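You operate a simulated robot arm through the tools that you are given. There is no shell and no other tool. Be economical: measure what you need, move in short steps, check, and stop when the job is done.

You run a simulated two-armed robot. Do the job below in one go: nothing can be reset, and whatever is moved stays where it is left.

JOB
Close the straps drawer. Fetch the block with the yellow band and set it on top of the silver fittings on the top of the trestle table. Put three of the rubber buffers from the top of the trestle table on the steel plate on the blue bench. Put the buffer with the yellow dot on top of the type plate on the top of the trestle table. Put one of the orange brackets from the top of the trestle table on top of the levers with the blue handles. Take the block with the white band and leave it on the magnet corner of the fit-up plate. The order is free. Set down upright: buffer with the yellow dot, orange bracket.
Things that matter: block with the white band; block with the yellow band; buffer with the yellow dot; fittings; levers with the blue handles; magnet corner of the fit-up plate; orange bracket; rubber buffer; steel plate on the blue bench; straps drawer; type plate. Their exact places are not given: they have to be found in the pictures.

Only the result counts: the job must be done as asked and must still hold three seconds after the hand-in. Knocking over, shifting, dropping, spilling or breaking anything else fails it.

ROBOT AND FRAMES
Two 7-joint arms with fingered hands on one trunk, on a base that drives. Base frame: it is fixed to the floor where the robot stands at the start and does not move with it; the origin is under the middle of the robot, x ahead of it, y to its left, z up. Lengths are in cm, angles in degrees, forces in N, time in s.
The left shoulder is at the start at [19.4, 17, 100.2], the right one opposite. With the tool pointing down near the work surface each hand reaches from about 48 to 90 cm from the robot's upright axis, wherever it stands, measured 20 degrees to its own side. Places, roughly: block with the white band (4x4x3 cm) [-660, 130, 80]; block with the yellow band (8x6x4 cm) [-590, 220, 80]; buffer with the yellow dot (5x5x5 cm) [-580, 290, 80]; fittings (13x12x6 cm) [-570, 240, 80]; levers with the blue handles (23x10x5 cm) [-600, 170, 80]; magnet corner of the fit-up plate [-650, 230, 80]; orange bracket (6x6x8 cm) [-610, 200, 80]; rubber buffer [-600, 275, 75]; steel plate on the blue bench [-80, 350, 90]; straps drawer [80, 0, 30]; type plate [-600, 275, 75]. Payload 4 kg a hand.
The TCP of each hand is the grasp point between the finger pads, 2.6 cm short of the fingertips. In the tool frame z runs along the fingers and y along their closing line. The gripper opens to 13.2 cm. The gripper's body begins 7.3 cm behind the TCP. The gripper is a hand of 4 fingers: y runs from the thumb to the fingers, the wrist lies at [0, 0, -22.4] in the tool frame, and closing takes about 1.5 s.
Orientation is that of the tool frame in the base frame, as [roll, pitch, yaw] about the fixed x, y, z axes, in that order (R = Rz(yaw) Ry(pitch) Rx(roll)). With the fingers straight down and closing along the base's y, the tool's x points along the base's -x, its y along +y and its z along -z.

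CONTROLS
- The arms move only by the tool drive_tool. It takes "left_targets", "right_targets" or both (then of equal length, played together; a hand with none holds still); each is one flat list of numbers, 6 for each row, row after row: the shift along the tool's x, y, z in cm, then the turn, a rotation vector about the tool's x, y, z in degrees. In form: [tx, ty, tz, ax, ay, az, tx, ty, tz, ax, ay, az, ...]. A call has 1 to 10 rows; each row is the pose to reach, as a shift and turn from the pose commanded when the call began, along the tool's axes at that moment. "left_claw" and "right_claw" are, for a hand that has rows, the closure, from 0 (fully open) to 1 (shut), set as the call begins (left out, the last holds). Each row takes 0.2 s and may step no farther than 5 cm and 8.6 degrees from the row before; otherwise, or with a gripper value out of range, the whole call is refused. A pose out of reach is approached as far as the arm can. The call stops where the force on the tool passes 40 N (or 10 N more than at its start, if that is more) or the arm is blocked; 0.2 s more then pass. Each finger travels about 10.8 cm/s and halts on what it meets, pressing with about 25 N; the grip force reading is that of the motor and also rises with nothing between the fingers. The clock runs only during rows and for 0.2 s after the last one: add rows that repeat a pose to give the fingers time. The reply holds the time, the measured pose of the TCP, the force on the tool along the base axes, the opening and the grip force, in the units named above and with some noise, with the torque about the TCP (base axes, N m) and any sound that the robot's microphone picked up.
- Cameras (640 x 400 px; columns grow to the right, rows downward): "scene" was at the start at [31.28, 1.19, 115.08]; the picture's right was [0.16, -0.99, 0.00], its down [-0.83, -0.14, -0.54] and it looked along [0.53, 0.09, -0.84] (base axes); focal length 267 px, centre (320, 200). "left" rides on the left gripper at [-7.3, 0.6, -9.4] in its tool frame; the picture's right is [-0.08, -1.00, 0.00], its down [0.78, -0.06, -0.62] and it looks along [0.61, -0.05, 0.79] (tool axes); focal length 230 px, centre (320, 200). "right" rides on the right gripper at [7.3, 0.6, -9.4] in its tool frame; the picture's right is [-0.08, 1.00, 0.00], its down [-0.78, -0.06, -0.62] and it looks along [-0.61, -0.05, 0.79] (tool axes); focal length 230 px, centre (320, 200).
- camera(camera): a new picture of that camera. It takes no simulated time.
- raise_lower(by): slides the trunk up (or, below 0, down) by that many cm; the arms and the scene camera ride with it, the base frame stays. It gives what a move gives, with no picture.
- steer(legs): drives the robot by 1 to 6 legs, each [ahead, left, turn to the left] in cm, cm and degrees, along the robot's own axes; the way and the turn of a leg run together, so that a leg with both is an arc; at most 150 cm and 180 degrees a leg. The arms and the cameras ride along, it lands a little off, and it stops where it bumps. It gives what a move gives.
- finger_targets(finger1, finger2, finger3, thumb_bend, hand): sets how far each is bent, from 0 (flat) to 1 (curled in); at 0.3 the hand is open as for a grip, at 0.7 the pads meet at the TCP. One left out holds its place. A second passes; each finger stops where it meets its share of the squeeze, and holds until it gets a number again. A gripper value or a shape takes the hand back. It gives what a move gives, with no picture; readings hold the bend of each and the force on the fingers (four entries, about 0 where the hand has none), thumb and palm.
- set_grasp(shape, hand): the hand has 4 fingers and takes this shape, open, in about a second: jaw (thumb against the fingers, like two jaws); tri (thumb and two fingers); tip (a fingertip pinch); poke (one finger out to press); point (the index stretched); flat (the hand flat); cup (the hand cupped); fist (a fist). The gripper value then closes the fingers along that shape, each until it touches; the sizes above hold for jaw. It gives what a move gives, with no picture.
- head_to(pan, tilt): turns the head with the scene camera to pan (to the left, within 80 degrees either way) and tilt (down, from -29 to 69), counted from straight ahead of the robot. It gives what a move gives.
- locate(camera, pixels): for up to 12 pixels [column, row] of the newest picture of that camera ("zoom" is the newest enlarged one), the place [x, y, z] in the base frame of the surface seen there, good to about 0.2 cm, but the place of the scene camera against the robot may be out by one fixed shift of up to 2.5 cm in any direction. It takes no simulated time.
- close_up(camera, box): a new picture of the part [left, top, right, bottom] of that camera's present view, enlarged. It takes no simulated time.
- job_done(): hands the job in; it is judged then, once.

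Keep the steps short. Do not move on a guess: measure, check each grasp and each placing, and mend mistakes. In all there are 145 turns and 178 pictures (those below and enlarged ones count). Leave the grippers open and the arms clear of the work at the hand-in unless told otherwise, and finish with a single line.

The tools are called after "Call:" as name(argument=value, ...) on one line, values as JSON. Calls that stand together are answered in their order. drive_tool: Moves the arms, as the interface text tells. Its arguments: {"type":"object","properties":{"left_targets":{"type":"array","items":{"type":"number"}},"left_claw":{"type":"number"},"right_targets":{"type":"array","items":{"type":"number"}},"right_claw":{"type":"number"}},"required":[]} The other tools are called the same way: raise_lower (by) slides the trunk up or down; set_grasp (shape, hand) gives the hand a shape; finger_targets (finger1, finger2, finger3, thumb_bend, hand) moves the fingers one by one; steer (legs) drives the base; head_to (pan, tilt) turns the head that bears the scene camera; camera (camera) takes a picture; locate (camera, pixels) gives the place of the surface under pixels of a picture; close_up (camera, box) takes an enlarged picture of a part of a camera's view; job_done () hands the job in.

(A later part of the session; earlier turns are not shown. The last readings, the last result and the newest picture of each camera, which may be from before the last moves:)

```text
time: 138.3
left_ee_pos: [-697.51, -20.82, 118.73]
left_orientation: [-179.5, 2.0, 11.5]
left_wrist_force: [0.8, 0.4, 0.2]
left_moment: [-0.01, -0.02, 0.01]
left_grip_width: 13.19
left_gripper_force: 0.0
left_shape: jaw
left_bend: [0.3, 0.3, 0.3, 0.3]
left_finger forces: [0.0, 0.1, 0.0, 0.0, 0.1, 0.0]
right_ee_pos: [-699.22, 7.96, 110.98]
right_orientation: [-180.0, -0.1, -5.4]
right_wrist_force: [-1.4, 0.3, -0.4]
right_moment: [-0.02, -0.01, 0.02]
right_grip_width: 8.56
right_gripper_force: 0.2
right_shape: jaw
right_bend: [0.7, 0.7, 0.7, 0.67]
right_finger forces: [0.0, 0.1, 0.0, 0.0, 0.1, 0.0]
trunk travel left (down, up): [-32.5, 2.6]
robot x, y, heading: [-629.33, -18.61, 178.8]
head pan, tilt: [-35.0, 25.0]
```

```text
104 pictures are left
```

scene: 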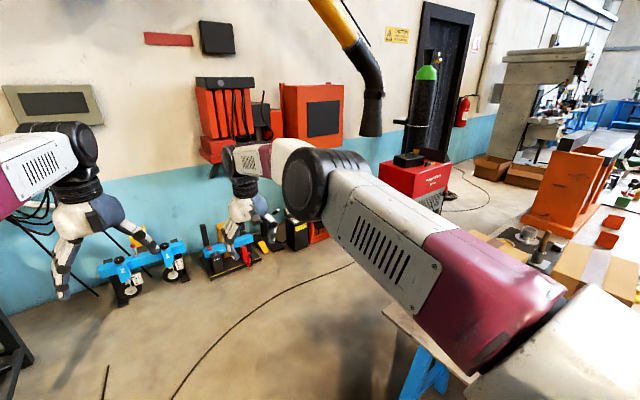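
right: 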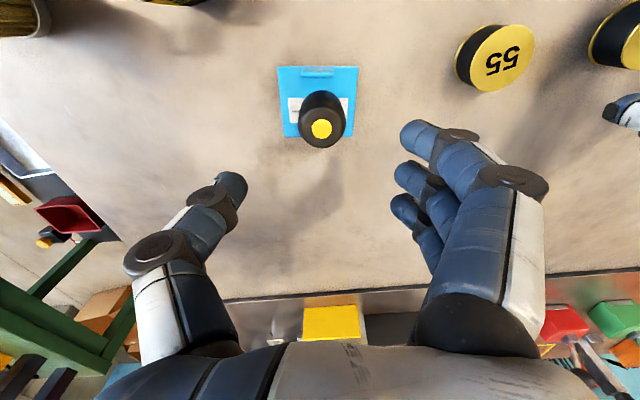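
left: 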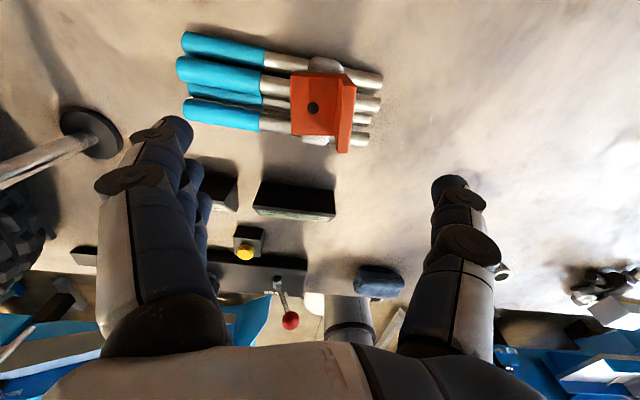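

The lane behind the table is free, with jacks along the wall and a red welder further on. I measure them.

Call:
locate(camera="scene", pixels=[[400, 325], [130, 295], [250, 265], [185, 280], [415, 195], [395, 180], [440, 205], [310, 240], [280, 300], [520, 245], [535, 215], [350, 300]])

Call:
close_up(camera="scene", box=[360, 130, 640, 320])

```text
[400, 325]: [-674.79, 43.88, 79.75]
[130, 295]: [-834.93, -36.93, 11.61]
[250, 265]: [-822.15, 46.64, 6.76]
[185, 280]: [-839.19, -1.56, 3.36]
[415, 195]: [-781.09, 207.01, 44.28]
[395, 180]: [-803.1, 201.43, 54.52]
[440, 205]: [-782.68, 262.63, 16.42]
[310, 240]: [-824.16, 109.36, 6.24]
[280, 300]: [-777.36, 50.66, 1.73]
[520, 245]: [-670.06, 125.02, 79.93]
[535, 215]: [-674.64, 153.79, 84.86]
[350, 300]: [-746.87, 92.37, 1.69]
```

```text
2.11 times, centred on (500, 225) of scene
```

zoom: 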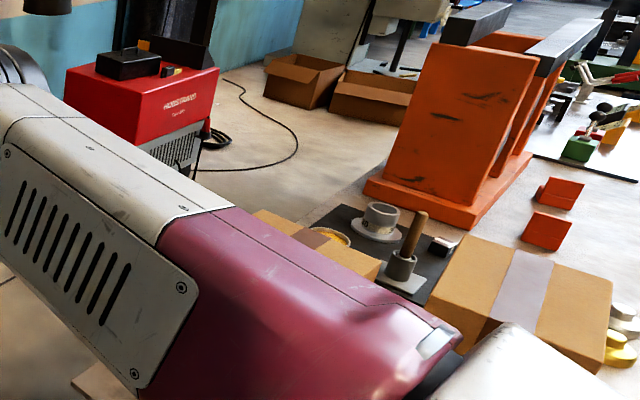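

The lane is about 100+ cm wide behind the table (back edge x≈−682). I drive on to x≈−735, turn right to face +x, and come in behind the table.

Call:
steer(legs=[[104, 6, 0], [0, 0, -90], [0, 0, -89]])

Call:
head_to(pan=40, tilt=25)

Call:
camera(camera="scene")

```text
time: 151.2
left_ee_pos: [-662.59, -18.67, 118.9]
left_orientation: [-179.5, 2.0, -168.3]
left_wrist_force: [-0.4, 0.9, -0.1]
left_moment: [-0.01, -0.02, 0.0]
left_grip_width: 13.2
left_gripper_force: 0.1
left_shape: jaw
left_bend: [0.3, 0.3, 0.3, 0.3]
left_finger forces: [0.0, 0.0, 0.0, 0.0, 0.0, 0.0]
right_ee_pos: [-660.73, -47.28, 111.06]
right_orientation: [179.9, -0.1, 174.9]
right_wrist_force: [0.1, -0.4, 0.2]
right_moment: [-0.01, -0.01, -0.01]
right_grip_width: 8.55
right_gripper_force: 0.0
right_shape: jaw
right_bend: [0.7, 0.7, 0.7, 0.67]
right_finger forces: [0.0, 0.0, 0.0, 0.0, 0.0, 0.0]
trunk travel left (down, up): [-32.5, 2.6]
robot x, y, heading: [-730.81, -21.44, -0.7]
head pan, tilt: [-35.0, 25.0]
```

```text
time: 152.7
left_ee_pos: [-662.48, -18.68, 118.74]
left_orientation: [-179.5, 1.9, -168.4]
left_wrist_force: [-1.5, -0.1, -0.7]
left_moment: [-0.01, 0.0, 0.01]
left_grip_width: 13.21
left_gripper_force: 0.1
left_shape: jaw
left_bend: [0.3, 0.3, 0.3, 0.3]
left_finger forces: [0.1, 0.1, 0.1, 0.0, 0.0, 0.0]
right_ee_pos: [-660.57, -47.34, 110.96]
right_orientation: [-180.0, -0.1, 174.9]
right_wrist_force: [0.4, 0.2, 0.4]
right_moment: [0.01, 0.04, 0.02]
right_grip_width: 8.52
right_gripper_force: 0.1
right_shape: jaw
right_bend: [0.7, 0.7, 0.7, 0.67]
right_finger forces: [0.0, 0.0, 0.0, 0.1, 0.0, 0.0]
trunk travel left (down, up): [-32.5, 2.6]
robot x, y, heading: [-730.67, -21.58, -0.8]
head pan, tilt: [40.0, 25.0]
```

```text
102 pictures are left
```

scene: 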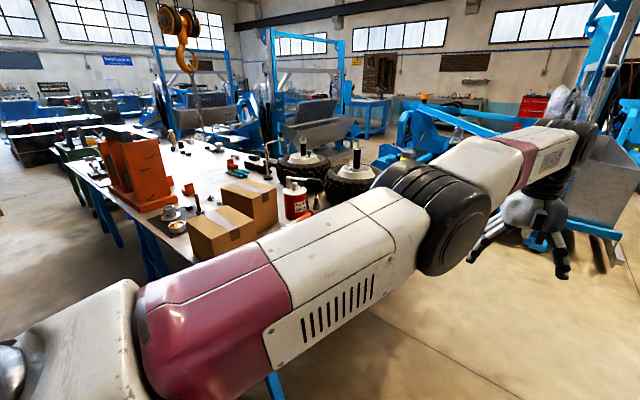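

The lane is clear. I pull the right hand back and up, because boxes stand below it, then strafe left behind the table to y≈115.

Call:
drive_tool(right_targets=[4, 0, -3, 0, 0, 0, 8, 0, -6, 0, 0, 0, 12, 0, -9, 0, 0, 0, 15, 0, -12, 0, 0, 0, 15, 0, -12, 0, 0, 0], right_claw=0)

Call:
steer(legs=[[0, 136, 0.8]])

Call:
head_to(pan=10, tilt=45)

Call:
camera(camera="scene")

Call:
camera(camera="left")

```text
time: 153.9
left_ee_pos: [-662.43, -18.75, 118.74]
left_orientation: [-179.6, 2.0, -168.3]
left_wrist_force: [-0.1, 0.2, -0.4]
left_moment: [0.04, 0.03, -0.01]
left_grip_width: 13.22
left_gripper_force: 0.0
left_shape: jaw
left_bend: [0.3, 0.3, 0.3, 0.3]
left_finger forces: [0.1, 0.0, 0.0, 0.0, 0.0, 0.0]
right_ee_pos: [-675.27, -46.12, 123.2]
right_orientation: [-179.9, -0.2, 175.0]
right_wrist_force: [-0.1, 1.2, -0.3]
right_moment: [0.0, 0.02, -0.02]
right_grip_width: 13.21
right_gripper_force: 0.1
right_shape: jaw
right_bend: [0.3, 0.3, 0.3, 0.3]
right_finger forces: [0.1, 0.1, 0.0, 0.1, 0.1, 0.1]
trunk travel left (down, up): [-32.5, 2.6]
robot x, y, heading: [-730.43, -21.83, -0.7]
head pan, tilt: [40.0, 25.0]
```

```text
time: 160.8
left_ee_pos: [-660.92, 120.01, 118.81]
left_orientation: [-179.6, 2.1, -168.1]
left_wrist_force: [0.0, -0.5, 0.5]
left_moment: [0.06, 0.01, 0.05]
left_grip_width: 13.18
left_gripper_force: 0.0
left_shape: jaw
left_bend: [0.3, 0.3, 0.3, 0.3]
left_finger forces: [0.0, 0.0, 0.0, 0.0, 0.0, 0.0]
right_ee_pos: [-673.61, 92.74, 123.19]
right_orientation: [180.0, -0.1, 175.1]
right_wrist_force: [-0.8, -0.1, 0.9]
right_moment: [0.0, 0.01, 0.01]
right_grip_width: 13.15
right_gripper_force: 0.0
right_shape: jaw
right_bend: [0.3, 0.3, 0.3, 0.3]
right_finger forces: [0.0, 0.1, 0.1, 0.0, 0.0, 0.1]
trunk travel left (down, up): [-32.5, 2.6]
robot x, y, heading: [-729.24, 116.81, -0.7]
head pan, tilt: [40.0, 25.0]
```

```text
time: 161.7
left_ee_pos: [-660.89, 120.15, 118.86]
left_orientation: [-179.6, 1.9, -168.1]
left_wrist_force: [0.6, 0.1, 0.7]
left_moment: [0.01, -0.02, -0.01]
left_grip_width: 13.21
left_gripper_force: 0.2
left_shape: jaw
left_bend: [0.3, 0.3, 0.3, 0.3]
left_finger forces: [0.1, 0.0, 0.0, 0.1, 0.1, 0.0]
right_ee_pos: [-673.73, 92.54, 123.22]
right_orientation: [-180.0, 0.0, 175.1]
right_wrist_force: [0.0, 0.3, -0.3]
right_moment: [0.0, -0.01, 0.01]
right_grip_width: 13.16
right_gripper_force: 0.1
right_shape: jaw
right_bend: [0.3, 0.3, 0.3, 0.3]
right_finger forces: [0.1, 0.0, 0.0, 0.0, 0.1, 0.0]
trunk travel left (down, up): [-32.5, 2.6]
robot x, y, heading: [-729.37, 116.79, -0.6]
head pan, tilt: [10.0, 45.0]
```

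```text
101 pictures are left
```

scene: 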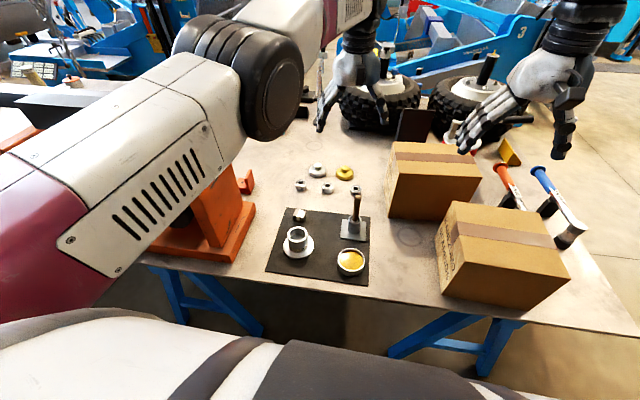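

```text
100 pictures are left
```

left: 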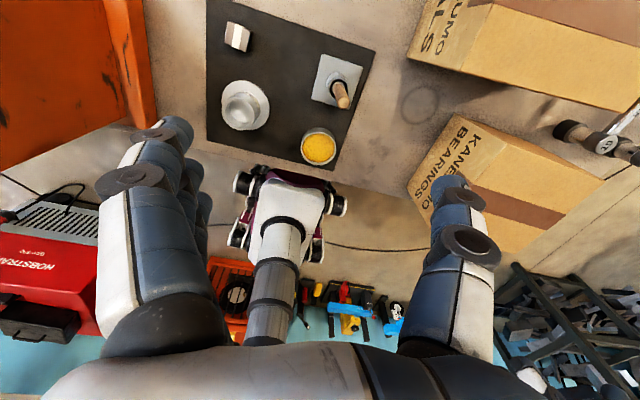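

I now see the white-band block clearly at (237,37) in the left view. I check its place, the pot beside it, and the arm's clearance to the orange press.

Call:
locate(camera="left", pixels=[[237, 37], [228, 28], [248, 30], [227, 46], [247, 48], [240, 85], [268, 105], [222, 108], [320, 80], [205, 5], [150, 60], [355, 55]])

Call:
locate(camera="scene", pixels=[[298, 212], [298, 245], [355, 200], [270, 90], [190, 130], [100, 200], [220, 210], [190, 240], [40, 130], [245, 180]])

Call:
close_up(camera="left", box=[195, 0, 375, 140])

```text
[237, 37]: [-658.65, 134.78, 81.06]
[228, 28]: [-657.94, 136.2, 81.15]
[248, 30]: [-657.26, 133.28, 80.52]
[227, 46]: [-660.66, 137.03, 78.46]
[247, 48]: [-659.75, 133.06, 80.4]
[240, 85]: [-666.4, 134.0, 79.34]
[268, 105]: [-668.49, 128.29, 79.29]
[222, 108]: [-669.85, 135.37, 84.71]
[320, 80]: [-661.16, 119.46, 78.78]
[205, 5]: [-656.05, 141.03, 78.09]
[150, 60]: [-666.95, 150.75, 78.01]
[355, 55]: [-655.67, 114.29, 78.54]
```

```text
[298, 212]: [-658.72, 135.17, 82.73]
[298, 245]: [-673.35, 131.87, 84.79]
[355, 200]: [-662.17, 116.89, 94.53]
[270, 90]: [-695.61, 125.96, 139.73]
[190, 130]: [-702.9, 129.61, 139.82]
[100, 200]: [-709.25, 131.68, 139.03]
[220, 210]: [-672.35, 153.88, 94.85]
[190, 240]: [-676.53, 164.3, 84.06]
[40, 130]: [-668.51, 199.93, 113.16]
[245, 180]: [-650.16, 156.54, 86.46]
```

```text
2.86 times, centred on (285, 70) of left
```

zoom: 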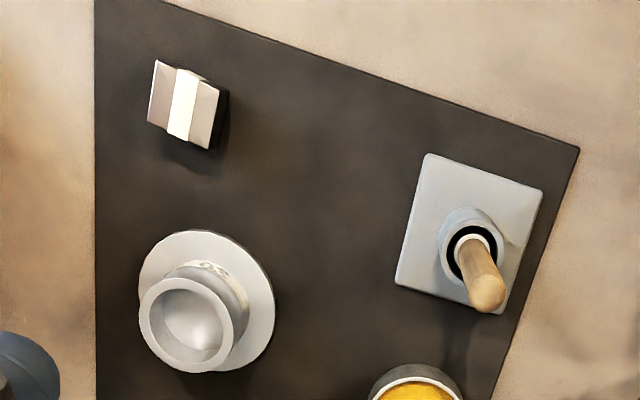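

The block is centred at (−658.7, 134.9), top 81.1, aligned with the axes, about 5 cm clear of the pot. I drive 8 cm closer and bring the left hand above it with the yaw straightened.

Call:
steer(legs=[[8, 0, 0.6]])

Call:
drive_tool(left_targets=[0.5, 4, 0, 0, 0.5, 3, 1, 8, 0, 0, 1, 6, 1.8, 12, 0, 0, 1.5, 9, 2.6, 15.8, 0, 0, 2, 11.9, 2.6, 15.8, 0, 0, 2, 11.9])

Call:
raise_lower(by=-20)

Call:
camera(camera="left")

Call:
camera(camera="scene")

```text
time: 162.8
left_ee_pos: [-652.74, 120.64, 118.72]
left_orientation: [-179.4, 2.1, -167.6]
left_wrist_force: [0.2, -0.2, 0.6]
left_moment: [-0.02, 0.05, -0.01]
left_grip_width: 13.19
left_gripper_force: 0.2
left_shape: jaw
left_bend: [0.3, 0.3, 0.3, 0.3]
left_finger forces: [0.0, 0.1, 0.1, 0.0, 0.0, 0.1]
right_ee_pos: [-665.34, 93.01, 123.19]
right_orientation: [-180.0, -0.1, 175.6]
right_wrist_force: [0.3, -1.1, 0.1]
right_moment: [0.01, -0.02, 0.0]
right_grip_width: 13.16
right_gripper_force: 0.0
right_shape: jaw
right_bend: [0.3, 0.3, 0.3, 0.3]
right_finger forces: [0.0, 0.0, 0.0, 0.2, 0.0, 0.0]
trunk travel left (down, up): [-32.5, 2.6]
robot x, y, heading: [-720.72, 116.61, -0.3]
head pan, tilt: [10.0, 45.0]
```

```text
time: 164.0
left_ee_pos: [-659.05, 135.28, 118.49]
left_orientation: [-179.7, 0.1, -179.6]
left_wrist_force: [0.5, -0.5, 0.3]
left_moment: [0.0, -0.04, 0.03]
left_grip_width: 13.19
left_gripper_force: 0.1
left_shape: jaw
left_bend: [0.3, 0.3, 0.3, 0.3]
left_finger forces: [0.0, 0.0, 0.0, 0.0, 0.1, 0.0]
right_ee_pos: [-665.43, 93.02, 123.23]
right_orientation: [179.9, -0.1, 175.5]
right_wrist_force: [0.2, 0.4, 0.3]
right_moment: [0.03, -0.06, 0.02]
right_grip_width: 13.18
right_gripper_force: 0.1
right_shape: jaw
right_bend: [0.3, 0.3, 0.3, 0.3]
right_finger forces: [0.1, 0.0, 0.0, 0.0, 0.0, 0.0]
trunk travel left (down, up): [-32.5, 2.6]
robot x, y, heading: [-720.71, 116.85, -0.5]
head pan, tilt: [10.0, 45.0]
```

```text
time: 166.2
left_ee_pos: [-658.86, 135.49, 98.59]
left_orientation: [-179.6, 0.3, -179.5]
left_wrist_force: [0.2, 0.2, 0.3]
left_moment: [0.0, -0.03, 0.02]
left_grip_width: 13.2
left_gripper_force: 0.0
left_shape: jaw
left_bend: [0.3, 0.3, 0.3, 0.3]
left_finger forces: [0.0, 0.0, 0.0, 0.1, 0.0, 0.0]
right_ee_pos: [-665.5, 93.09, 103.34]
right_orientation: [179.9, 0.0, 175.4]
right_wrist_force: [-1.4, -0.5, -0.1]
right_moment: [0.03, 0.01, 0.04]
right_grip_width: 13.19
right_gripper_force: 0.1
right_shape: jaw
right_bend: [0.3, 0.3, 0.3, 0.3]
right_finger forces: [0.0, 0.1, 0.1, 0.0, 0.1, 0.0]
trunk travel left (down, up): [-12.5, 22.6]
robot x, y, heading: [-721.13, 116.76, -0.3]
head pan, tilt: [10.0, 45.0]
```

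```text
98 pictures are left
```

left: 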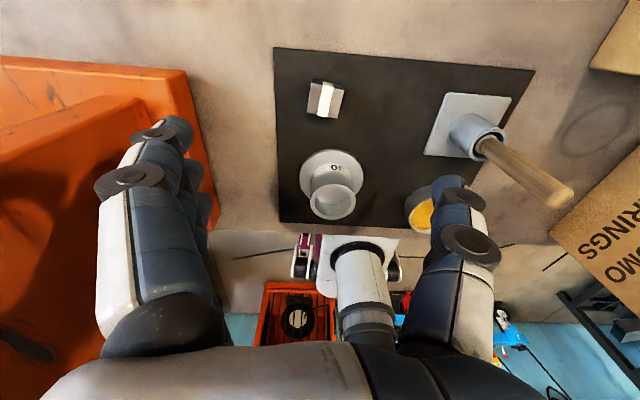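

```text
97 pictures are left
```

scene: 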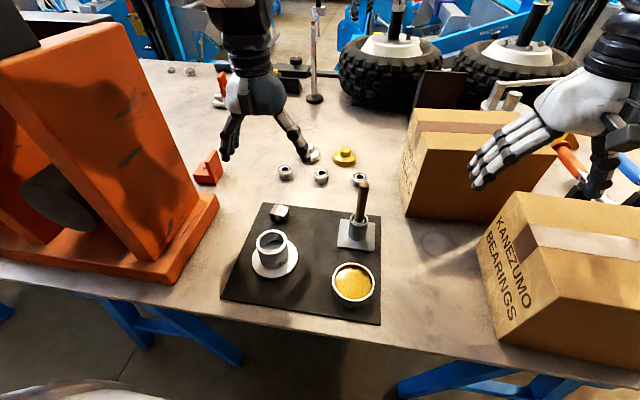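

The block is at (325,100), nearly aligned. I narrow the opening and measure its corners.

Call:
locate(camera="left", pixels=[[313, 84], [342, 92], [310, 108], [336, 114], [325, 98], [325, 155], [332, 152], [190, 100], [215, 190]])

Call:
drive_tool(left_targets=[0, 0, 4, 0, 0, 0, 0, 0, 8, 0, 0, 0, 0, 0, 8, 0, 0, 0], left_claw=0.4)

Call:
camera(camera="left")

```text
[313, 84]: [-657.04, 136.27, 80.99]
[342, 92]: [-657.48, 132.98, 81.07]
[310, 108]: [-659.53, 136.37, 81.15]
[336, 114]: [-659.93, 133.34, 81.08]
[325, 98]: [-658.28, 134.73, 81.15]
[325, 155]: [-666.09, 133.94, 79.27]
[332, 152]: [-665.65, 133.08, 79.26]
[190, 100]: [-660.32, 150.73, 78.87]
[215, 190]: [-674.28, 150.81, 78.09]
```

```text
time: 167.0
left_ee_pos: [-658.75, 135.33, 90.61]
left_orientation: [-179.7, 0.2, -179.6]
left_wrist_force: [0.6, 0.1, -0.7]
left_moment: [0.0, 0.03, 0.02]
left_grip_width: 7.97
left_gripper_force: 0.1
left_shape: jaw
left_bend: [0.71, 0.71, 0.71, 0.7]
left_finger forces: [0.1, 0.1, 0.0, 0.1, 0.1, 0.1]
right_ee_pos: [-665.39, 93.0, 103.26]
right_orientation: [179.9, 0.0, 175.5]
right_wrist_force: [0.4, -0.1, -0.2]
right_moment: [-0.03, 0.01, -0.03]
right_grip_width: 13.17
right_gripper_force: 0.1
right_shape: jaw
right_bend: [0.3, 0.3, 0.3, 0.3]
right_finger forces: [0.0, 0.0, 0.1, 0.0, 0.1, 0.0]
trunk travel left (down, up): [-12.5, 22.6]
robot x, y, heading: [-720.67, 116.63, 0.2]
head pan, tilt: [10.0, 45.0]
```

```text
96 pictures are left
```

left: 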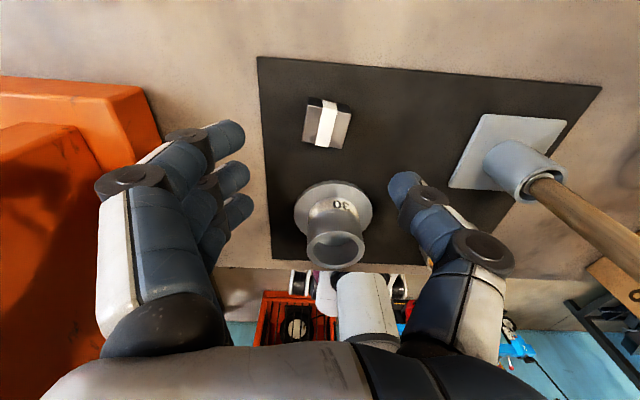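

I fine-align (shift and 7° turn), descend to z≈81.2 and grip.

Call:
drive_tool(left_targets=[-0.3, -0.6, 3, 0, 0, 4, -0.3, -0.6, 6, 0, 0, 7.6, -0.3, -0.6, 8.5, 0, 0, 7.6, -0.3, -0.6, 9.4, 0, 0, 7.6, -0.3, -0.6, 9.4, 0, 0, 7.6])

Call:
camera(camera="left")

```text
time: 168.2
left_ee_pos: [-658.41, 134.92, 81.06]
left_orientation: [-179.6, 0.2, 172.9]
left_wrist_force: [0.6, -0.3, -0.1]
left_moment: [0.02, 0.02, -0.02]
left_grip_width: 7.94
left_gripper_force: 0.0
left_shape: jaw
left_bend: [0.71, 0.71, 0.71, 0.7]
left_finger forces: [0.0, 0.0, 0.3, 0.1, 0.0, 0.0]
right_ee_pos: [-665.32, 93.11, 103.17]
right_orientation: [180.0, -0.1, 175.5]
right_wrist_force: [-1.2, 0.5, 0.4]
right_moment: [0.04, -0.01, 0.01]
right_grip_width: 13.21
right_gripper_force: 0.1
right_shape: jaw
right_bend: [0.3, 0.3, 0.3, 0.3]
right_finger forces: [0.0, 0.0, 0.0, 0.1, 0.1, 0.0]
trunk travel left (down, up): [-12.5, 22.6]
robot x, y, heading: [-720.91, 116.59, -0.4]
head pan, tilt: [10.0, 45.0]
```

```text
95 pictures are left
```

left: 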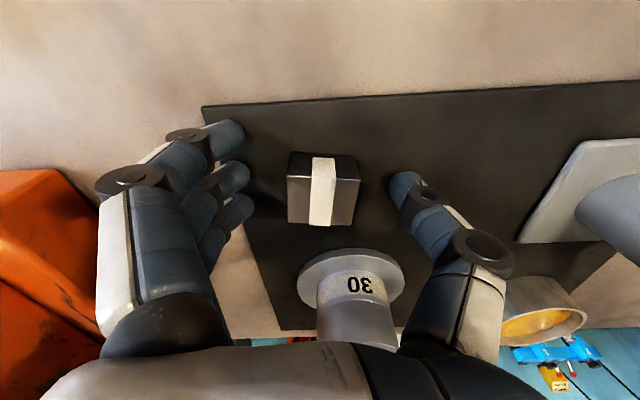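

Call:
drive_tool(left_targets=[0, 0, 0, 0, 0, 0, 0, 0, 0, 0, 0, 0, 0, 0, 0, 0, 0, 0, 0, 0, 0, 0, 0, 0, 0, 0, 0, 0, 0, 0, 0, 0, 0, 0, 0, 0], left_claw=1)

Call:
drive_tool(left_targets=[0, 0, -3, 0, 0, 0, 0, 0, -7, 0, 0, 0, 0, 0, -11, 0, 0, 0, 0, 0, -15, 0, 0, 0, 0, 0, -15, 0, 0, 0])

Call:
camera(camera="left")

```text
time: 169.6
left_ee_pos: [-658.25, 134.88, 81.22]
left_orientation: [-179.7, 0.1, 173.0]
left_wrist_force: [0.2, -4.5, 4.1]
left_moment: [0.05, -0.02, 0.0]
left_grip_width: 2.28
left_gripper_force: 25.0
left_shape: jaw
left_bend: [0.67, 0.72, 0.75, 0.7]
left_finger forces: [0.0, 20.4, 3.7, 0.0, 22.0, 0.0]
right_ee_pos: [-665.26, 92.91, 103.26]
right_orientation: [179.9, 0.0, 175.4]
right_wrist_force: [-0.3, 0.4, -0.1]
right_moment: [-0.01, 0.04, 0.0]
right_grip_width: 13.2
right_gripper_force: 0.1
right_shape: jaw
right_bend: [0.3, 0.3, 0.3, 0.3]
right_finger forces: [0.0, 0.0, 0.0, 0.1, 0.1, 0.1]
trunk travel left (down, up): [-12.5, 22.6]
robot x, y, heading: [-721.22, 116.6, -0.4]
head pan, tilt: [10.0, 45.0]
```

```text
time: 170.8
left_ee_pos: [-658.15, 134.93, 96.08]
left_orientation: [-179.8, 0.0, 172.9]
left_wrist_force: [0.6, -0.2, -1.9]
left_moment: [-0.04, -0.01, -0.03]
left_grip_width: 2.16
left_gripper_force: 25.4
left_shape: jaw
left_bend: [0.67, 0.71, 0.74, 0.71]
left_finger forces: [0.0, 14.1, 5.5, 0.0, 19.4, 0.0]
right_ee_pos: [-665.31, 93.01, 103.18]
right_orientation: [-180.0, -0.2, 175.4]
right_wrist_force: [0.3, 0.0, -0.4]
right_moment: [-0.02, 0.0, 0.0]
right_grip_width: 13.16
right_gripper_force: 0.1
right_shape: jaw
right_bend: [0.3, 0.3, 0.3, 0.3]
right_finger forces: [0.1, 0.0, 0.1, 0.0, 0.1, 0.0]
trunk travel left (down, up): [-12.5, 22.6]
robot x, y, heading: [-721.26, 116.97, -0.2]
head pan, tilt: [10.0, 45.0]
```

```text
94 pictures are left
```

left: 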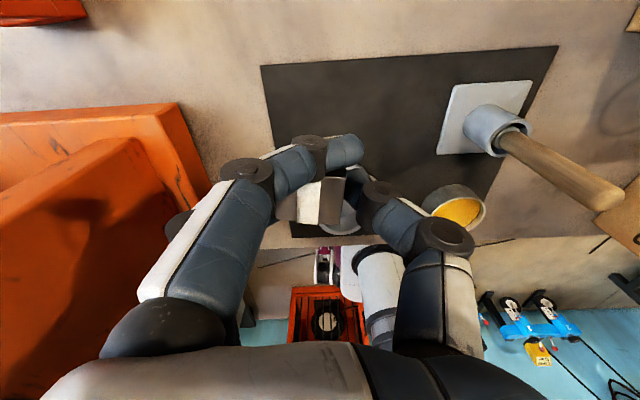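

The block is lifted, but it sits somewhat turned in the grip. I look closer.

Call:
close_up(camera="left", box=[230, 120, 420, 260])

Call:
close_up(camera="scene", box=[200, 60, 340, 180])

```text
2.86 times, centred on (325, 190) of left
```

zoom: 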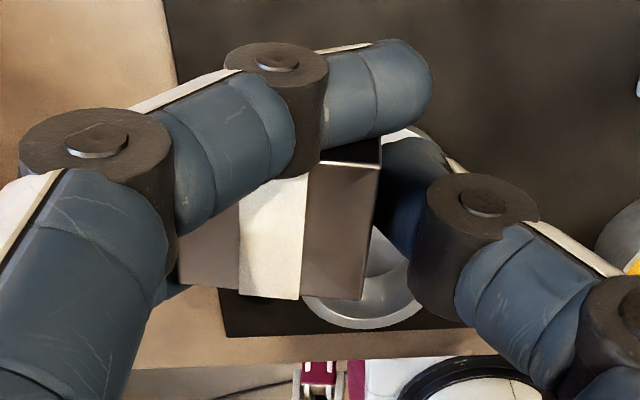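

```text
3.33 times, centred on (270, 120) of scene
```

zoom: 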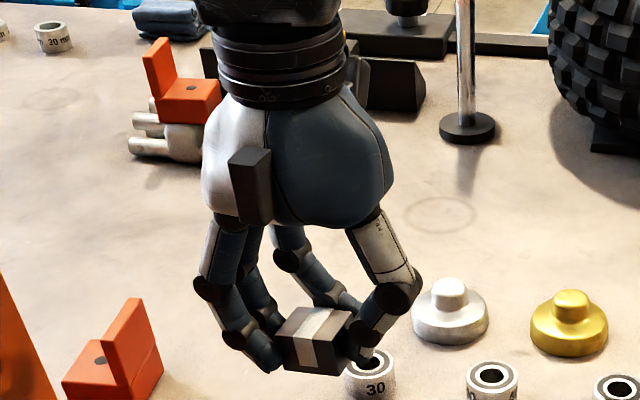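

The block is held level between two fingers and the thumb. To carry it past the orange press, I raise everything well above the press (top ≈118): trunk +22 and arms up.

Call:
raise_lower(by=22)

Call:
drive_tool(left_targets=[0, 0, -4, 0, 0, 0, 0, 0, -8, 0, 0, 0, 0, 0, -12, 0, 0, 0, 0, 0, -15, 0, 0, 0, 0, 0, -15, 0, 0, 0], right_targets=[0, 0, -3, 0, 0, 0, 0, 0, -6, 0, 0, 0, 0, 0, -9, 0, 0, 0, 0, 0, -12, 0, 0, 0, 0, 0, -12, 0, 0, 0])

Call:
head_to(pan=50, tilt=35)

Call:
camera(camera="scene")

```text
time: 173.1
left_ee_pos: [-658.45, 134.91, 118.09]
left_orientation: [-179.7, 0.1, 173.0]
left_wrist_force: [-0.3, 0.0, -2.9]
left_moment: [-0.05, 0.02, -0.03]
left_grip_width: 2.14
left_gripper_force: 24.8
left_shape: jaw
left_bend: [0.67, 0.71, 0.74, 0.71]
left_finger forces: [0.0, 14.1, 5.5, 0.0, 19.4, 0.0]
right_ee_pos: [-665.32, 92.99, 125.22]
right_orientation: [179.9, -0.1, 175.5]
right_wrist_force: [0.8, -0.2, -0.1]
right_moment: [0.01, 0.02, -0.03]
right_grip_width: 13.24
right_gripper_force: 0.1
right_shape: jaw
right_bend: [0.3, 0.3, 0.3, 0.3]
right_finger forces: [0.0, 0.0, 0.0, 0.1, 0.0, 0.0]
trunk travel left (down, up): [-34.5, 0.6]
robot x, y, heading: [-720.89, 116.64, -0.1]
head pan, tilt: [10.0, 45.0]
```

```text
time: 174.3
left_ee_pos: [-658.47, 134.99, 133.27]
left_orientation: [-179.7, 0.2, 172.9]
left_wrist_force: [0.8, -0.1, -3.1]
left_moment: [-0.01, 0.02, 0.0]
left_grip_width: 2.16
left_gripper_force: 25.2
left_shape: jaw
left_bend: [0.67, 0.71, 0.74, 0.71]
left_finger forces: [0.0, 14.1, 5.3, 0.1, 19.2, 0.0]
right_ee_pos: [-665.31, 92.93, 137.0]
right_orientation: [179.9, -0.2, 175.5]
right_wrist_force: [0.4, 0.7, -0.2]
right_moment: [-0.02, -0.02, 0.0]
right_grip_width: 13.18
right_gripper_force: 0.0
right_shape: jaw
right_bend: [0.3, 0.3, 0.3, 0.3]
right_finger forces: [0.0, 0.1, 0.1, 0.0, 0.0, 0.0]
trunk travel left (down, up): [-34.5, 0.6]
robot x, y, heading: [-720.84, 116.94, -0.5]
head pan, tilt: [10.0, 45.0]
```

```text
time: 175.4
left_ee_pos: [-658.39, 134.9, 133.18]
left_orientation: [-179.7, 0.1, 172.8]
left_wrist_force: [-0.3, 0.1, -2.1]
left_moment: [-0.02, -0.04, 0.0]
left_grip_width: 2.16
left_gripper_force: 25.1
left_shape: jaw
left_bend: [0.67, 0.71, 0.74, 0.71]
left_finger forces: [0.0, 14.1, 5.4, 0.0, 19.3, 0.0]
right_ee_pos: [-665.54, 92.88, 137.0]
right_orientation: [180.0, 0.0, 175.6]
right_wrist_force: [0.4, -0.1, -0.1]
right_moment: [0.01, 0.01, -0.01]
right_grip_width: 13.17
right_gripper_force: 0.0
right_shape: jaw
right_bend: [0.3, 0.3, 0.3, 0.3]
right_finger forces: [0.1, 0.1, 0.1, 0.0, 0.0, 0.1]
trunk travel left (down, up): [-34.5, 0.6]
robot x, y, heading: [-720.85, 116.96, -0.2]
head pan, tilt: [50.0, 35.0]
```

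```text
91 pictures are left
```

scene: 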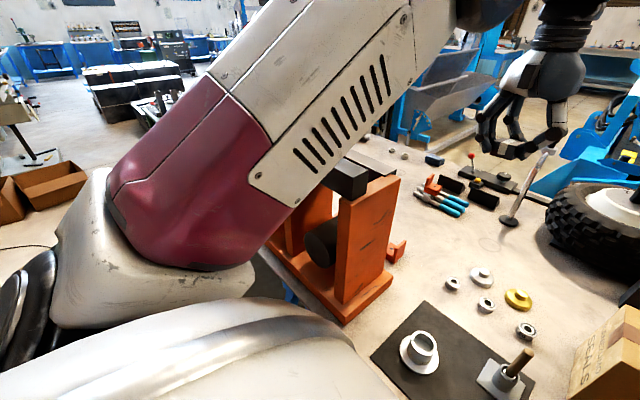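

I check the press beam height and the floor behind before moving sideways.

Call:
locate(camera="scene", pixels=[[345, 178], [385, 215], [340, 300], [320, 285], [280, 270], [190, 170], [300, 120], [320, 150], [25, 190], [20, 245], [230, 290], [390, 100]])

```text
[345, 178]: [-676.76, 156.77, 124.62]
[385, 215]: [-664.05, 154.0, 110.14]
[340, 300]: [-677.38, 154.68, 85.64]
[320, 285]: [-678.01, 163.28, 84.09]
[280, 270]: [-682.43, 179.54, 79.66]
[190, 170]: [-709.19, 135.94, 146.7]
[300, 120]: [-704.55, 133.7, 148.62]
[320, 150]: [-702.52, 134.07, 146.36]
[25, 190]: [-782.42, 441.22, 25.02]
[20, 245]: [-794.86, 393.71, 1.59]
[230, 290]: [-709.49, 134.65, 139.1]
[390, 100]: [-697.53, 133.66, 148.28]
```

The beam top is at about z=123 and everything of mine is above 129. The hose hangs at the wall, far enough away. I strafe left 94 cm.

Call:
steer(legs=[[0, 94, 0]])

Call:
head_to(pan=10, tilt=45)

Call:
camera(camera="scene")

Call:
camera(camera="left")

```text
time: 180.3
left_ee_pos: [-659.24, 231.02, 133.24]
left_orientation: [-179.6, 0.2, 173.7]
left_wrist_force: [-0.3, 0.4, -2.0]
left_moment: [-0.07, 0.0, -0.02]
left_grip_width: 2.16
left_gripper_force: 24.8
left_shape: jaw
left_bend: [0.67, 0.71, 0.74, 0.71]
left_finger forces: [0.0, 14.1, 5.4, 0.0, 19.2, 0.0]
right_ee_pos: [-665.42, 188.87, 137.01]
right_orientation: [-180.0, -0.1, 176.3]
right_wrist_force: [0.7, -0.2, 0.0]
right_moment: [0.0, -0.02, 0.03]
right_grip_width: 13.21
right_gripper_force: 0.1
right_shape: jaw
right_bend: [0.3, 0.3, 0.3, 0.3]
right_finger forces: [0.0, 0.0, 0.1, 0.0, 0.0, 0.0]
trunk travel left (down, up): [-34.5, 0.6]
robot x, y, heading: [-721.94, 212.01, 0.6]
head pan, tilt: [50.0, 35.0]
```

```text
time: 181.4
left_ee_pos: [-659.1, 230.87, 133.3]
left_orientation: [-179.7, 0.1, 173.7]
left_wrist_force: [-0.1, -0.4, -2.9]
left_moment: [-0.01, 0.01, 0.01]
left_grip_width: 2.17
left_gripper_force: 24.8
left_shape: jaw
left_bend: [0.67, 0.71, 0.74, 0.71]
left_finger forces: [0.1, 14.1, 5.5, 0.0, 19.3, 0.0]
right_ee_pos: [-665.5, 188.78, 136.93]
right_orientation: [-179.9, -0.1, 176.3]
right_wrist_force: [0.4, -0.3, -0.6]
right_moment: [0.04, 0.0, 0.02]
right_grip_width: 13.16
right_gripper_force: 0.0
right_shape: jaw
right_bend: [0.3, 0.3, 0.3, 0.3]
right_finger forces: [0.0, 0.0, 0.1, 0.0, 0.0, 0.0]
trunk travel left (down, up): [-34.5, 0.6]
robot x, y, heading: [-721.11, 211.89, 0.4]
head pan, tilt: [10.0, 45.0]
```

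```text
90 pictures are left
```

scene: 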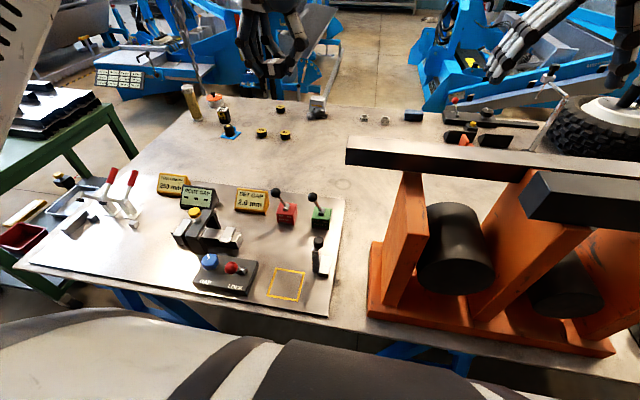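

```text
89 pictures are left
```

left: 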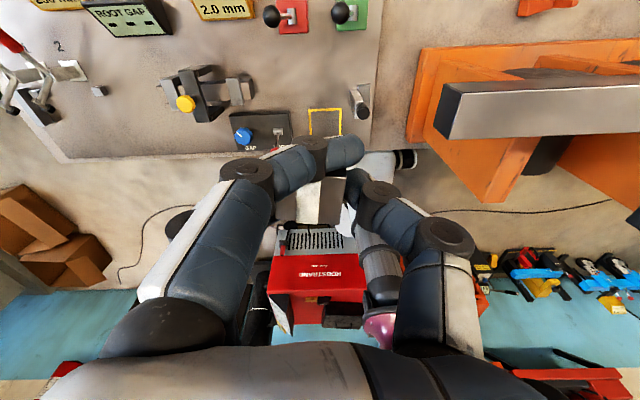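

Now I see the plate from behind. I enlarge the corner with the magnets and the yellow-outlined square to understand what is marked there.

Call:
close_up(camera="scene", box=[150, 160, 360, 320])

Call:
close_up(camera="left", box=[180, 0, 400, 150])

Call:
locate(camera="zoom", pixels=[[380, 320], [465, 325], [370, 390], [465, 395], [350, 50], [500, 40], [420, 80], [300, 90], [540, 100], [420, 200], [250, 370], [530, 280]])

```text
2.50 times, centred on (255, 240) of scene
```

zoom: 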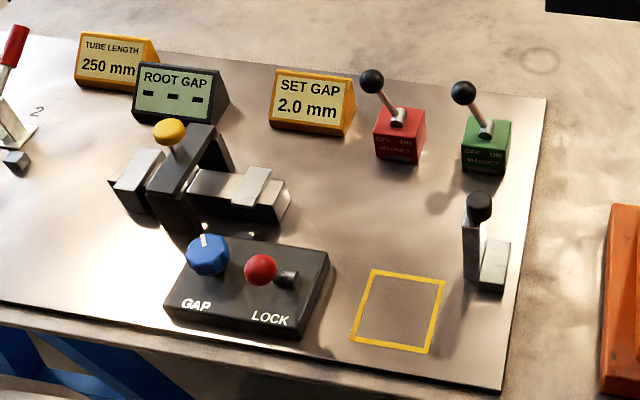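

```text
2.67 times, centred on (290, 75) of left
```

zoom: 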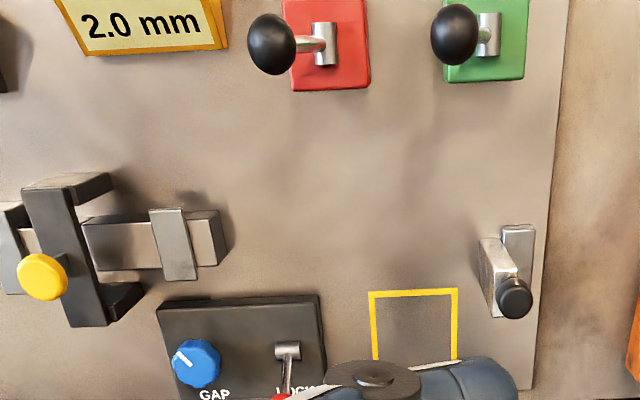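

```text
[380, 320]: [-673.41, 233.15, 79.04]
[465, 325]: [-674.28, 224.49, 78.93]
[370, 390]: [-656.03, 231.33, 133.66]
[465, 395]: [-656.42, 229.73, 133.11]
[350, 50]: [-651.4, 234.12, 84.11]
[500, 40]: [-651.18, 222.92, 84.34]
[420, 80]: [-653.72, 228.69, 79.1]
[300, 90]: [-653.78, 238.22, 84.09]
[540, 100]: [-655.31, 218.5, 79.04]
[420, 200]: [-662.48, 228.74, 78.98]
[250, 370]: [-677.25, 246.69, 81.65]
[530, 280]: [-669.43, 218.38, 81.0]
```

The red and green blocks are labelled MAGNET, so that corner (around (−650, 230)) is the magnet corner. There is free plate just behind the magnets. I locate the held block, the knobs and the magnets' back faces.

Call:
locate(camera="left", pixels=[[300, 205], [320, 195], [338, 185], [330, 210], [272, 15], [340, 13], [290, 28], [310, 33], [350, 28], [313, 20], [330, 25], [362, 25]])

Call:
close_up(camera="left", box=[250, 0, 390, 60])

```text
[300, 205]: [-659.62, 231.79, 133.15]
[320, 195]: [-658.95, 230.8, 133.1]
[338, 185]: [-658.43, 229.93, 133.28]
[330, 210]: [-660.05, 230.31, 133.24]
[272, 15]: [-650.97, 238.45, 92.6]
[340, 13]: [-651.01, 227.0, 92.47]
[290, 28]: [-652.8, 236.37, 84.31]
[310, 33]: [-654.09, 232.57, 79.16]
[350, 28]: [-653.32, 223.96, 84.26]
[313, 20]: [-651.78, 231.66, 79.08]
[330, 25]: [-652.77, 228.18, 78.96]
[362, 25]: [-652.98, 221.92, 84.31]
```

```text
4.57 times, centred on (320, 30) of left
```

zoom: 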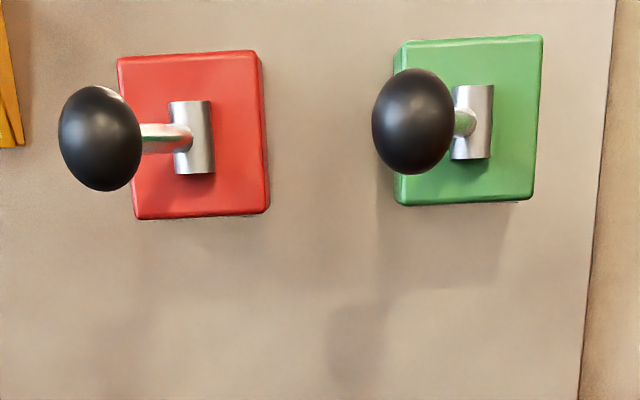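

The magnets' back faces are at x≈−653.3. I will set the block at about (−658.6, 230.3) first. The right hand is above the press, so I raise it further, then lower the trunk by 12 and lower the left arm in steps.

Call:
drive_tool(left_targets=[0, 0, 4, 0, 0, 0, 0, 0, 8, 0, 0, 0, -0.4, -0.4, 12, 0, 0, 0, -0.9, -0.8, 16, 0, 0, 0, -0.9, -0.8, 20, 0, 0, 0, -0.9, -0.8, 20, 0, 0, 0], right_targets=[0, 0, -2, 0, 0, 0, 0, 0, -4, 0, 0, 0, 0, 0, -6, 0, 0, 0, 0, 0, -8, 0, 0, 0, 0, 0, -8, 0, 0, 0, 0, 0, -8, 0, 0, 0])

Call:
raise_lower(by=-12)

Call:
camera(camera="left")

Call:
camera(camera="scene")

```text
time: 182.8
left_ee_pos: [-658.46, 230.49, 113.26]
left_orientation: [-179.8, 0.2, 173.6]
left_wrist_force: [0.4, -0.5, -2.7]
left_moment: [-0.05, 0.0, 0.0]
left_grip_width: 2.12
left_gripper_force: 24.7
left_shape: jaw
left_bend: [0.67, 0.71, 0.74, 0.71]
left_finger forces: [0.0, 14.1, 5.3, 0.1, 19.2, 0.0]
right_ee_pos: [-665.38, 188.86, 144.98]
right_orientation: [-180.0, -0.1, 176.3]
right_wrist_force: [0.2, 0.5, -0.1]
right_moment: [0.03, -0.03, -0.02]
right_grip_width: 13.22
right_gripper_force: 0.1
right_shape: jaw
right_bend: [0.3, 0.3, 0.3, 0.3]
right_finger forces: [0.0, 0.0, 0.0, 0.0, 0.0, 0.0]
trunk travel left (down, up): [-34.5, 0.6]
robot x, y, heading: [-721.43, 211.95, 0.6]
head pan, tilt: [10.0, 45.0]
```

```text
time: 184.3
left_ee_pos: [-658.45, 229.82, 101.36]
left_orientation: [-179.7, 0.1, 173.7]
left_wrist_force: [0.5, 0.3, -2.3]
left_moment: [0.02, 0.03, 0.0]
left_grip_width: 2.17
left_gripper_force: 25.0
left_shape: jaw
left_bend: [0.67, 0.71, 0.74, 0.71]
left_finger forces: [0.1, 14.0, 5.4, 0.0, 19.2, 0.1]
right_ee_pos: [-665.59, 188.75, 133.03]
right_orientation: [180.0, -0.1, 176.3]
right_wrist_force: [-0.4, -0.4, 0.3]
right_moment: [0.02, -0.01, 0.01]
right_grip_width: 13.17
right_gripper_force: 0.0
right_shape: jaw
right_bend: [0.3, 0.3, 0.3, 0.3]
right_finger forces: [0.0, 0.0, 0.0, 0.0, 0.0, 0.0]
trunk travel left (down, up): [-22.5, 12.6]
robot x, y, heading: [-721.83, 212.13, 0.9]
head pan, tilt: [10.0, 45.0]
```

```text
85 pictures are left
```

left: 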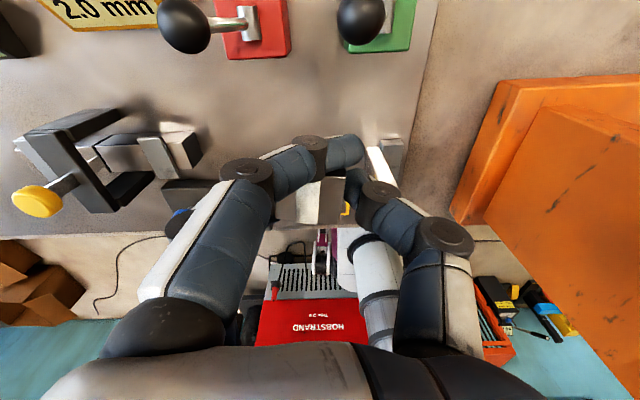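

```text
84 pictures are left
```

scene: 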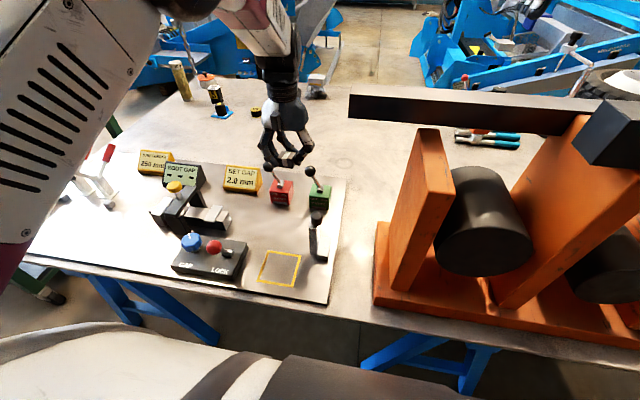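

I lower the left arm straight down towards the plate.

Call:
drive_tool(left_targets=[0, 0, 4, 0, 0, 0, 0, 0, 8, 0, 0, 0, 0, 0, 12, 0, 0, 0, 0, 0, 16, 0, 0, 0, 0, 0, 18.6, 0, 0, 0, 0, 0, 18.6, 0, 0, 0])

Call:
close_up(camera="scene", box=[220, 120, 360, 240])

Call:
camera(camera="left")

```text
time: 185.7
left_ee_pos: [-658.5, 229.81, 82.64]
left_orientation: [-179.8, 0.1, 173.7]
left_wrist_force: [-0.5, 0.4, -1.9]
left_moment: [0.0, 0.01, -0.01]
left_grip_width: 2.17
left_gripper_force: 25.0
left_shape: jaw
left_bend: [0.67, 0.71, 0.74, 0.71]
left_finger forces: [0.0, 14.1, 5.4, 0.0, 19.2, 0.0]
right_ee_pos: [-665.52, 188.84, 133.02]
right_orientation: [180.0, -0.1, 176.3]
right_wrist_force: [-0.1, -0.2, -0.1]
right_moment: [0.02, -0.03, -0.01]
right_grip_width: 13.18
right_gripper_force: 0.0
right_shape: jaw
right_bend: [0.3, 0.3, 0.3, 0.3]
right_finger forces: [0.0, 0.1, 0.0, 0.1, 0.0, 0.0]
trunk travel left (down, up): [-22.5, 12.6]
robot x, y, heading: [-721.62, 211.85, 0.5]
head pan, tilt: [10.0, 45.0]
```

```text
3.33 times, centred on (290, 180) of scene
```

zoom: 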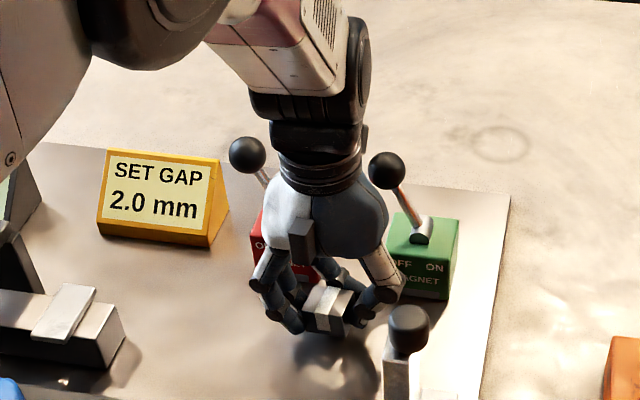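

```text
82 pictures are left
```

left: 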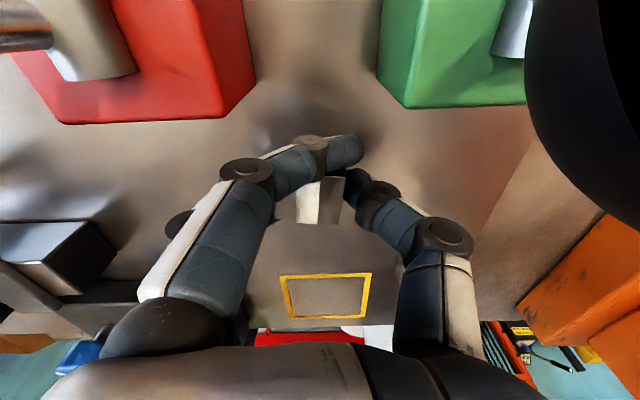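

There is still space towards the magnets. The foremost finger fits in the gap, so I advance 2 cm and lower to contact.

Call:
drive_tool(left_targets=[-1, 0, 0, 0, 0, 0, -2, 0.2, 0, 0, 0, 0, -2, 0.2, 0.3, 0, 0, 0, -2, 0.2, 0.5, 0, 0, 0])

Call:
camera(camera="left")

```text
time: 186.7
left_ee_pos: [-656.49, 229.85, 82.32]
left_orientation: [-179.7, 0.2, 173.7]
left_wrist_force: [-0.3, 0.4, -1.5]
left_moment: [-0.01, -0.02, -0.02]
left_grip_width: 2.14
left_gripper_force: 25.0
left_shape: jaw
left_bend: [0.67, 0.71, 0.74, 0.71]
left_finger forces: [0.5, 14.2, 5.2, 0.0, 19.0, 0.0]
right_ee_pos: [-665.52, 188.79, 133.04]
right_orientation: [-179.9, -0.1, 176.3]
right_wrist_force: [-0.8, -0.3, 0.1]
right_moment: [0.0, -0.01, 0.01]
right_grip_width: 13.21
right_gripper_force: 0.0
right_shape: jaw
right_bend: [0.3, 0.3, 0.3, 0.3]
right_finger forces: [0.1, 0.0, 0.0, 0.0, 0.0, 0.1]
trunk travel left (down, up): [-22.5, 12.6]
robot x, y, heading: [-721.12, 211.8, 0.5]
head pan, tilt: [10.0, 45.0]
```

```text
81 pictures are left
```

left: 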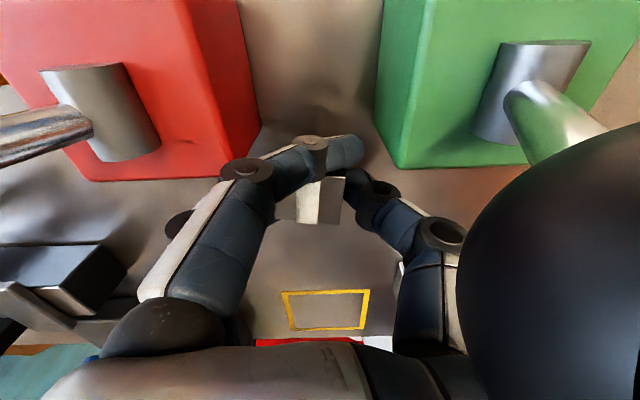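

The foremost finger is now in the gap between the magnets, so opening here could touch them. I back off 1.2 cm, lower to contact and open only a little.

Call:
drive_tool(left_targets=[0.6, 0, 0, 0, 0, 0, 1.2, 0, 0, 0, 0, 0, 1.2, 0, 0.25, 0, 0, 0, 1.2, 0, 0.45, 0, 0, 0])

Call:
drive_tool(left_targets=[0, 0, 0.2, 0, 0, 0, 0, 0, 0.3, 0, 0, 0])

```text
time: 187.7
left_ee_pos: [-657.55, 229.9, 81.88]
left_orientation: [-179.9, 0.3, 173.6]
left_wrist_force: [-2.3, -1.2, 6.6]
left_moment: [0.19, 0.05, 0.05]
left_grip_width: 2.19
left_gripper_force: 25.1
left_shape: jaw
left_bend: [0.67, 0.71, 0.75, 0.71]
left_finger forces: [0.0, 20.2, 5.4, 0.1, 20.6, 0.1]
right_ee_pos: [-665.66, 188.72, 133.18]
right_orientation: [179.9, -0.1, 176.4]
right_wrist_force: [-0.3, 0.8, -0.3]
right_moment: [-0.01, 0.0, -0.01]
right_grip_width: 13.2
right_gripper_force: 0.2
right_shape: jaw
right_bend: [0.3, 0.3, 0.3, 0.3]
right_finger forces: [0.0, 0.1, 0.0, 0.0, 0.1, 0.1]
trunk travel left (down, up): [-22.5, 12.6]
robot x, y, heading: [-721.53, 212.16, 0.7]
head pan, tilt: [10.0, 45.0]
```

```text
time: 188.3
left_ee_pos: [-657.51, 229.92, 81.69]
left_orientation: [-179.7, 0.5, 173.7]
left_wrist_force: [-5.1, 0.7, 22.0]
left_moment: [0.62, 0.19, 0.16]
left_grip_width: 2.31
left_gripper_force: 25.1
left_shape: jaw
left_bend: [0.67, 0.73, 0.75, 0.71]
left_finger forces: [0.0, 32.1, 6.7, 0.1, 22.2, 0.1]
right_ee_pos: [-665.85, 188.73, 133.27]
right_orientation: [180.0, 0.0, 176.3]
right_wrist_force: [0.8, 0.9, 0.9]
right_moment: [0.0, 0.0, 0.06]
right_grip_width: 13.17
right_gripper_force: 0.0
right_shape: jaw
right_bend: [0.3, 0.3, 0.3, 0.3]
right_finger forces: [0.0, 0.0, 0.0, 0.1, 0.1, 0.0]
trunk travel left (down, up): [-22.5, 12.6]
robot x, y, heading: [-721.43, 212.13, 0.6]
head pan, tilt: [10.0, 45.0]
```

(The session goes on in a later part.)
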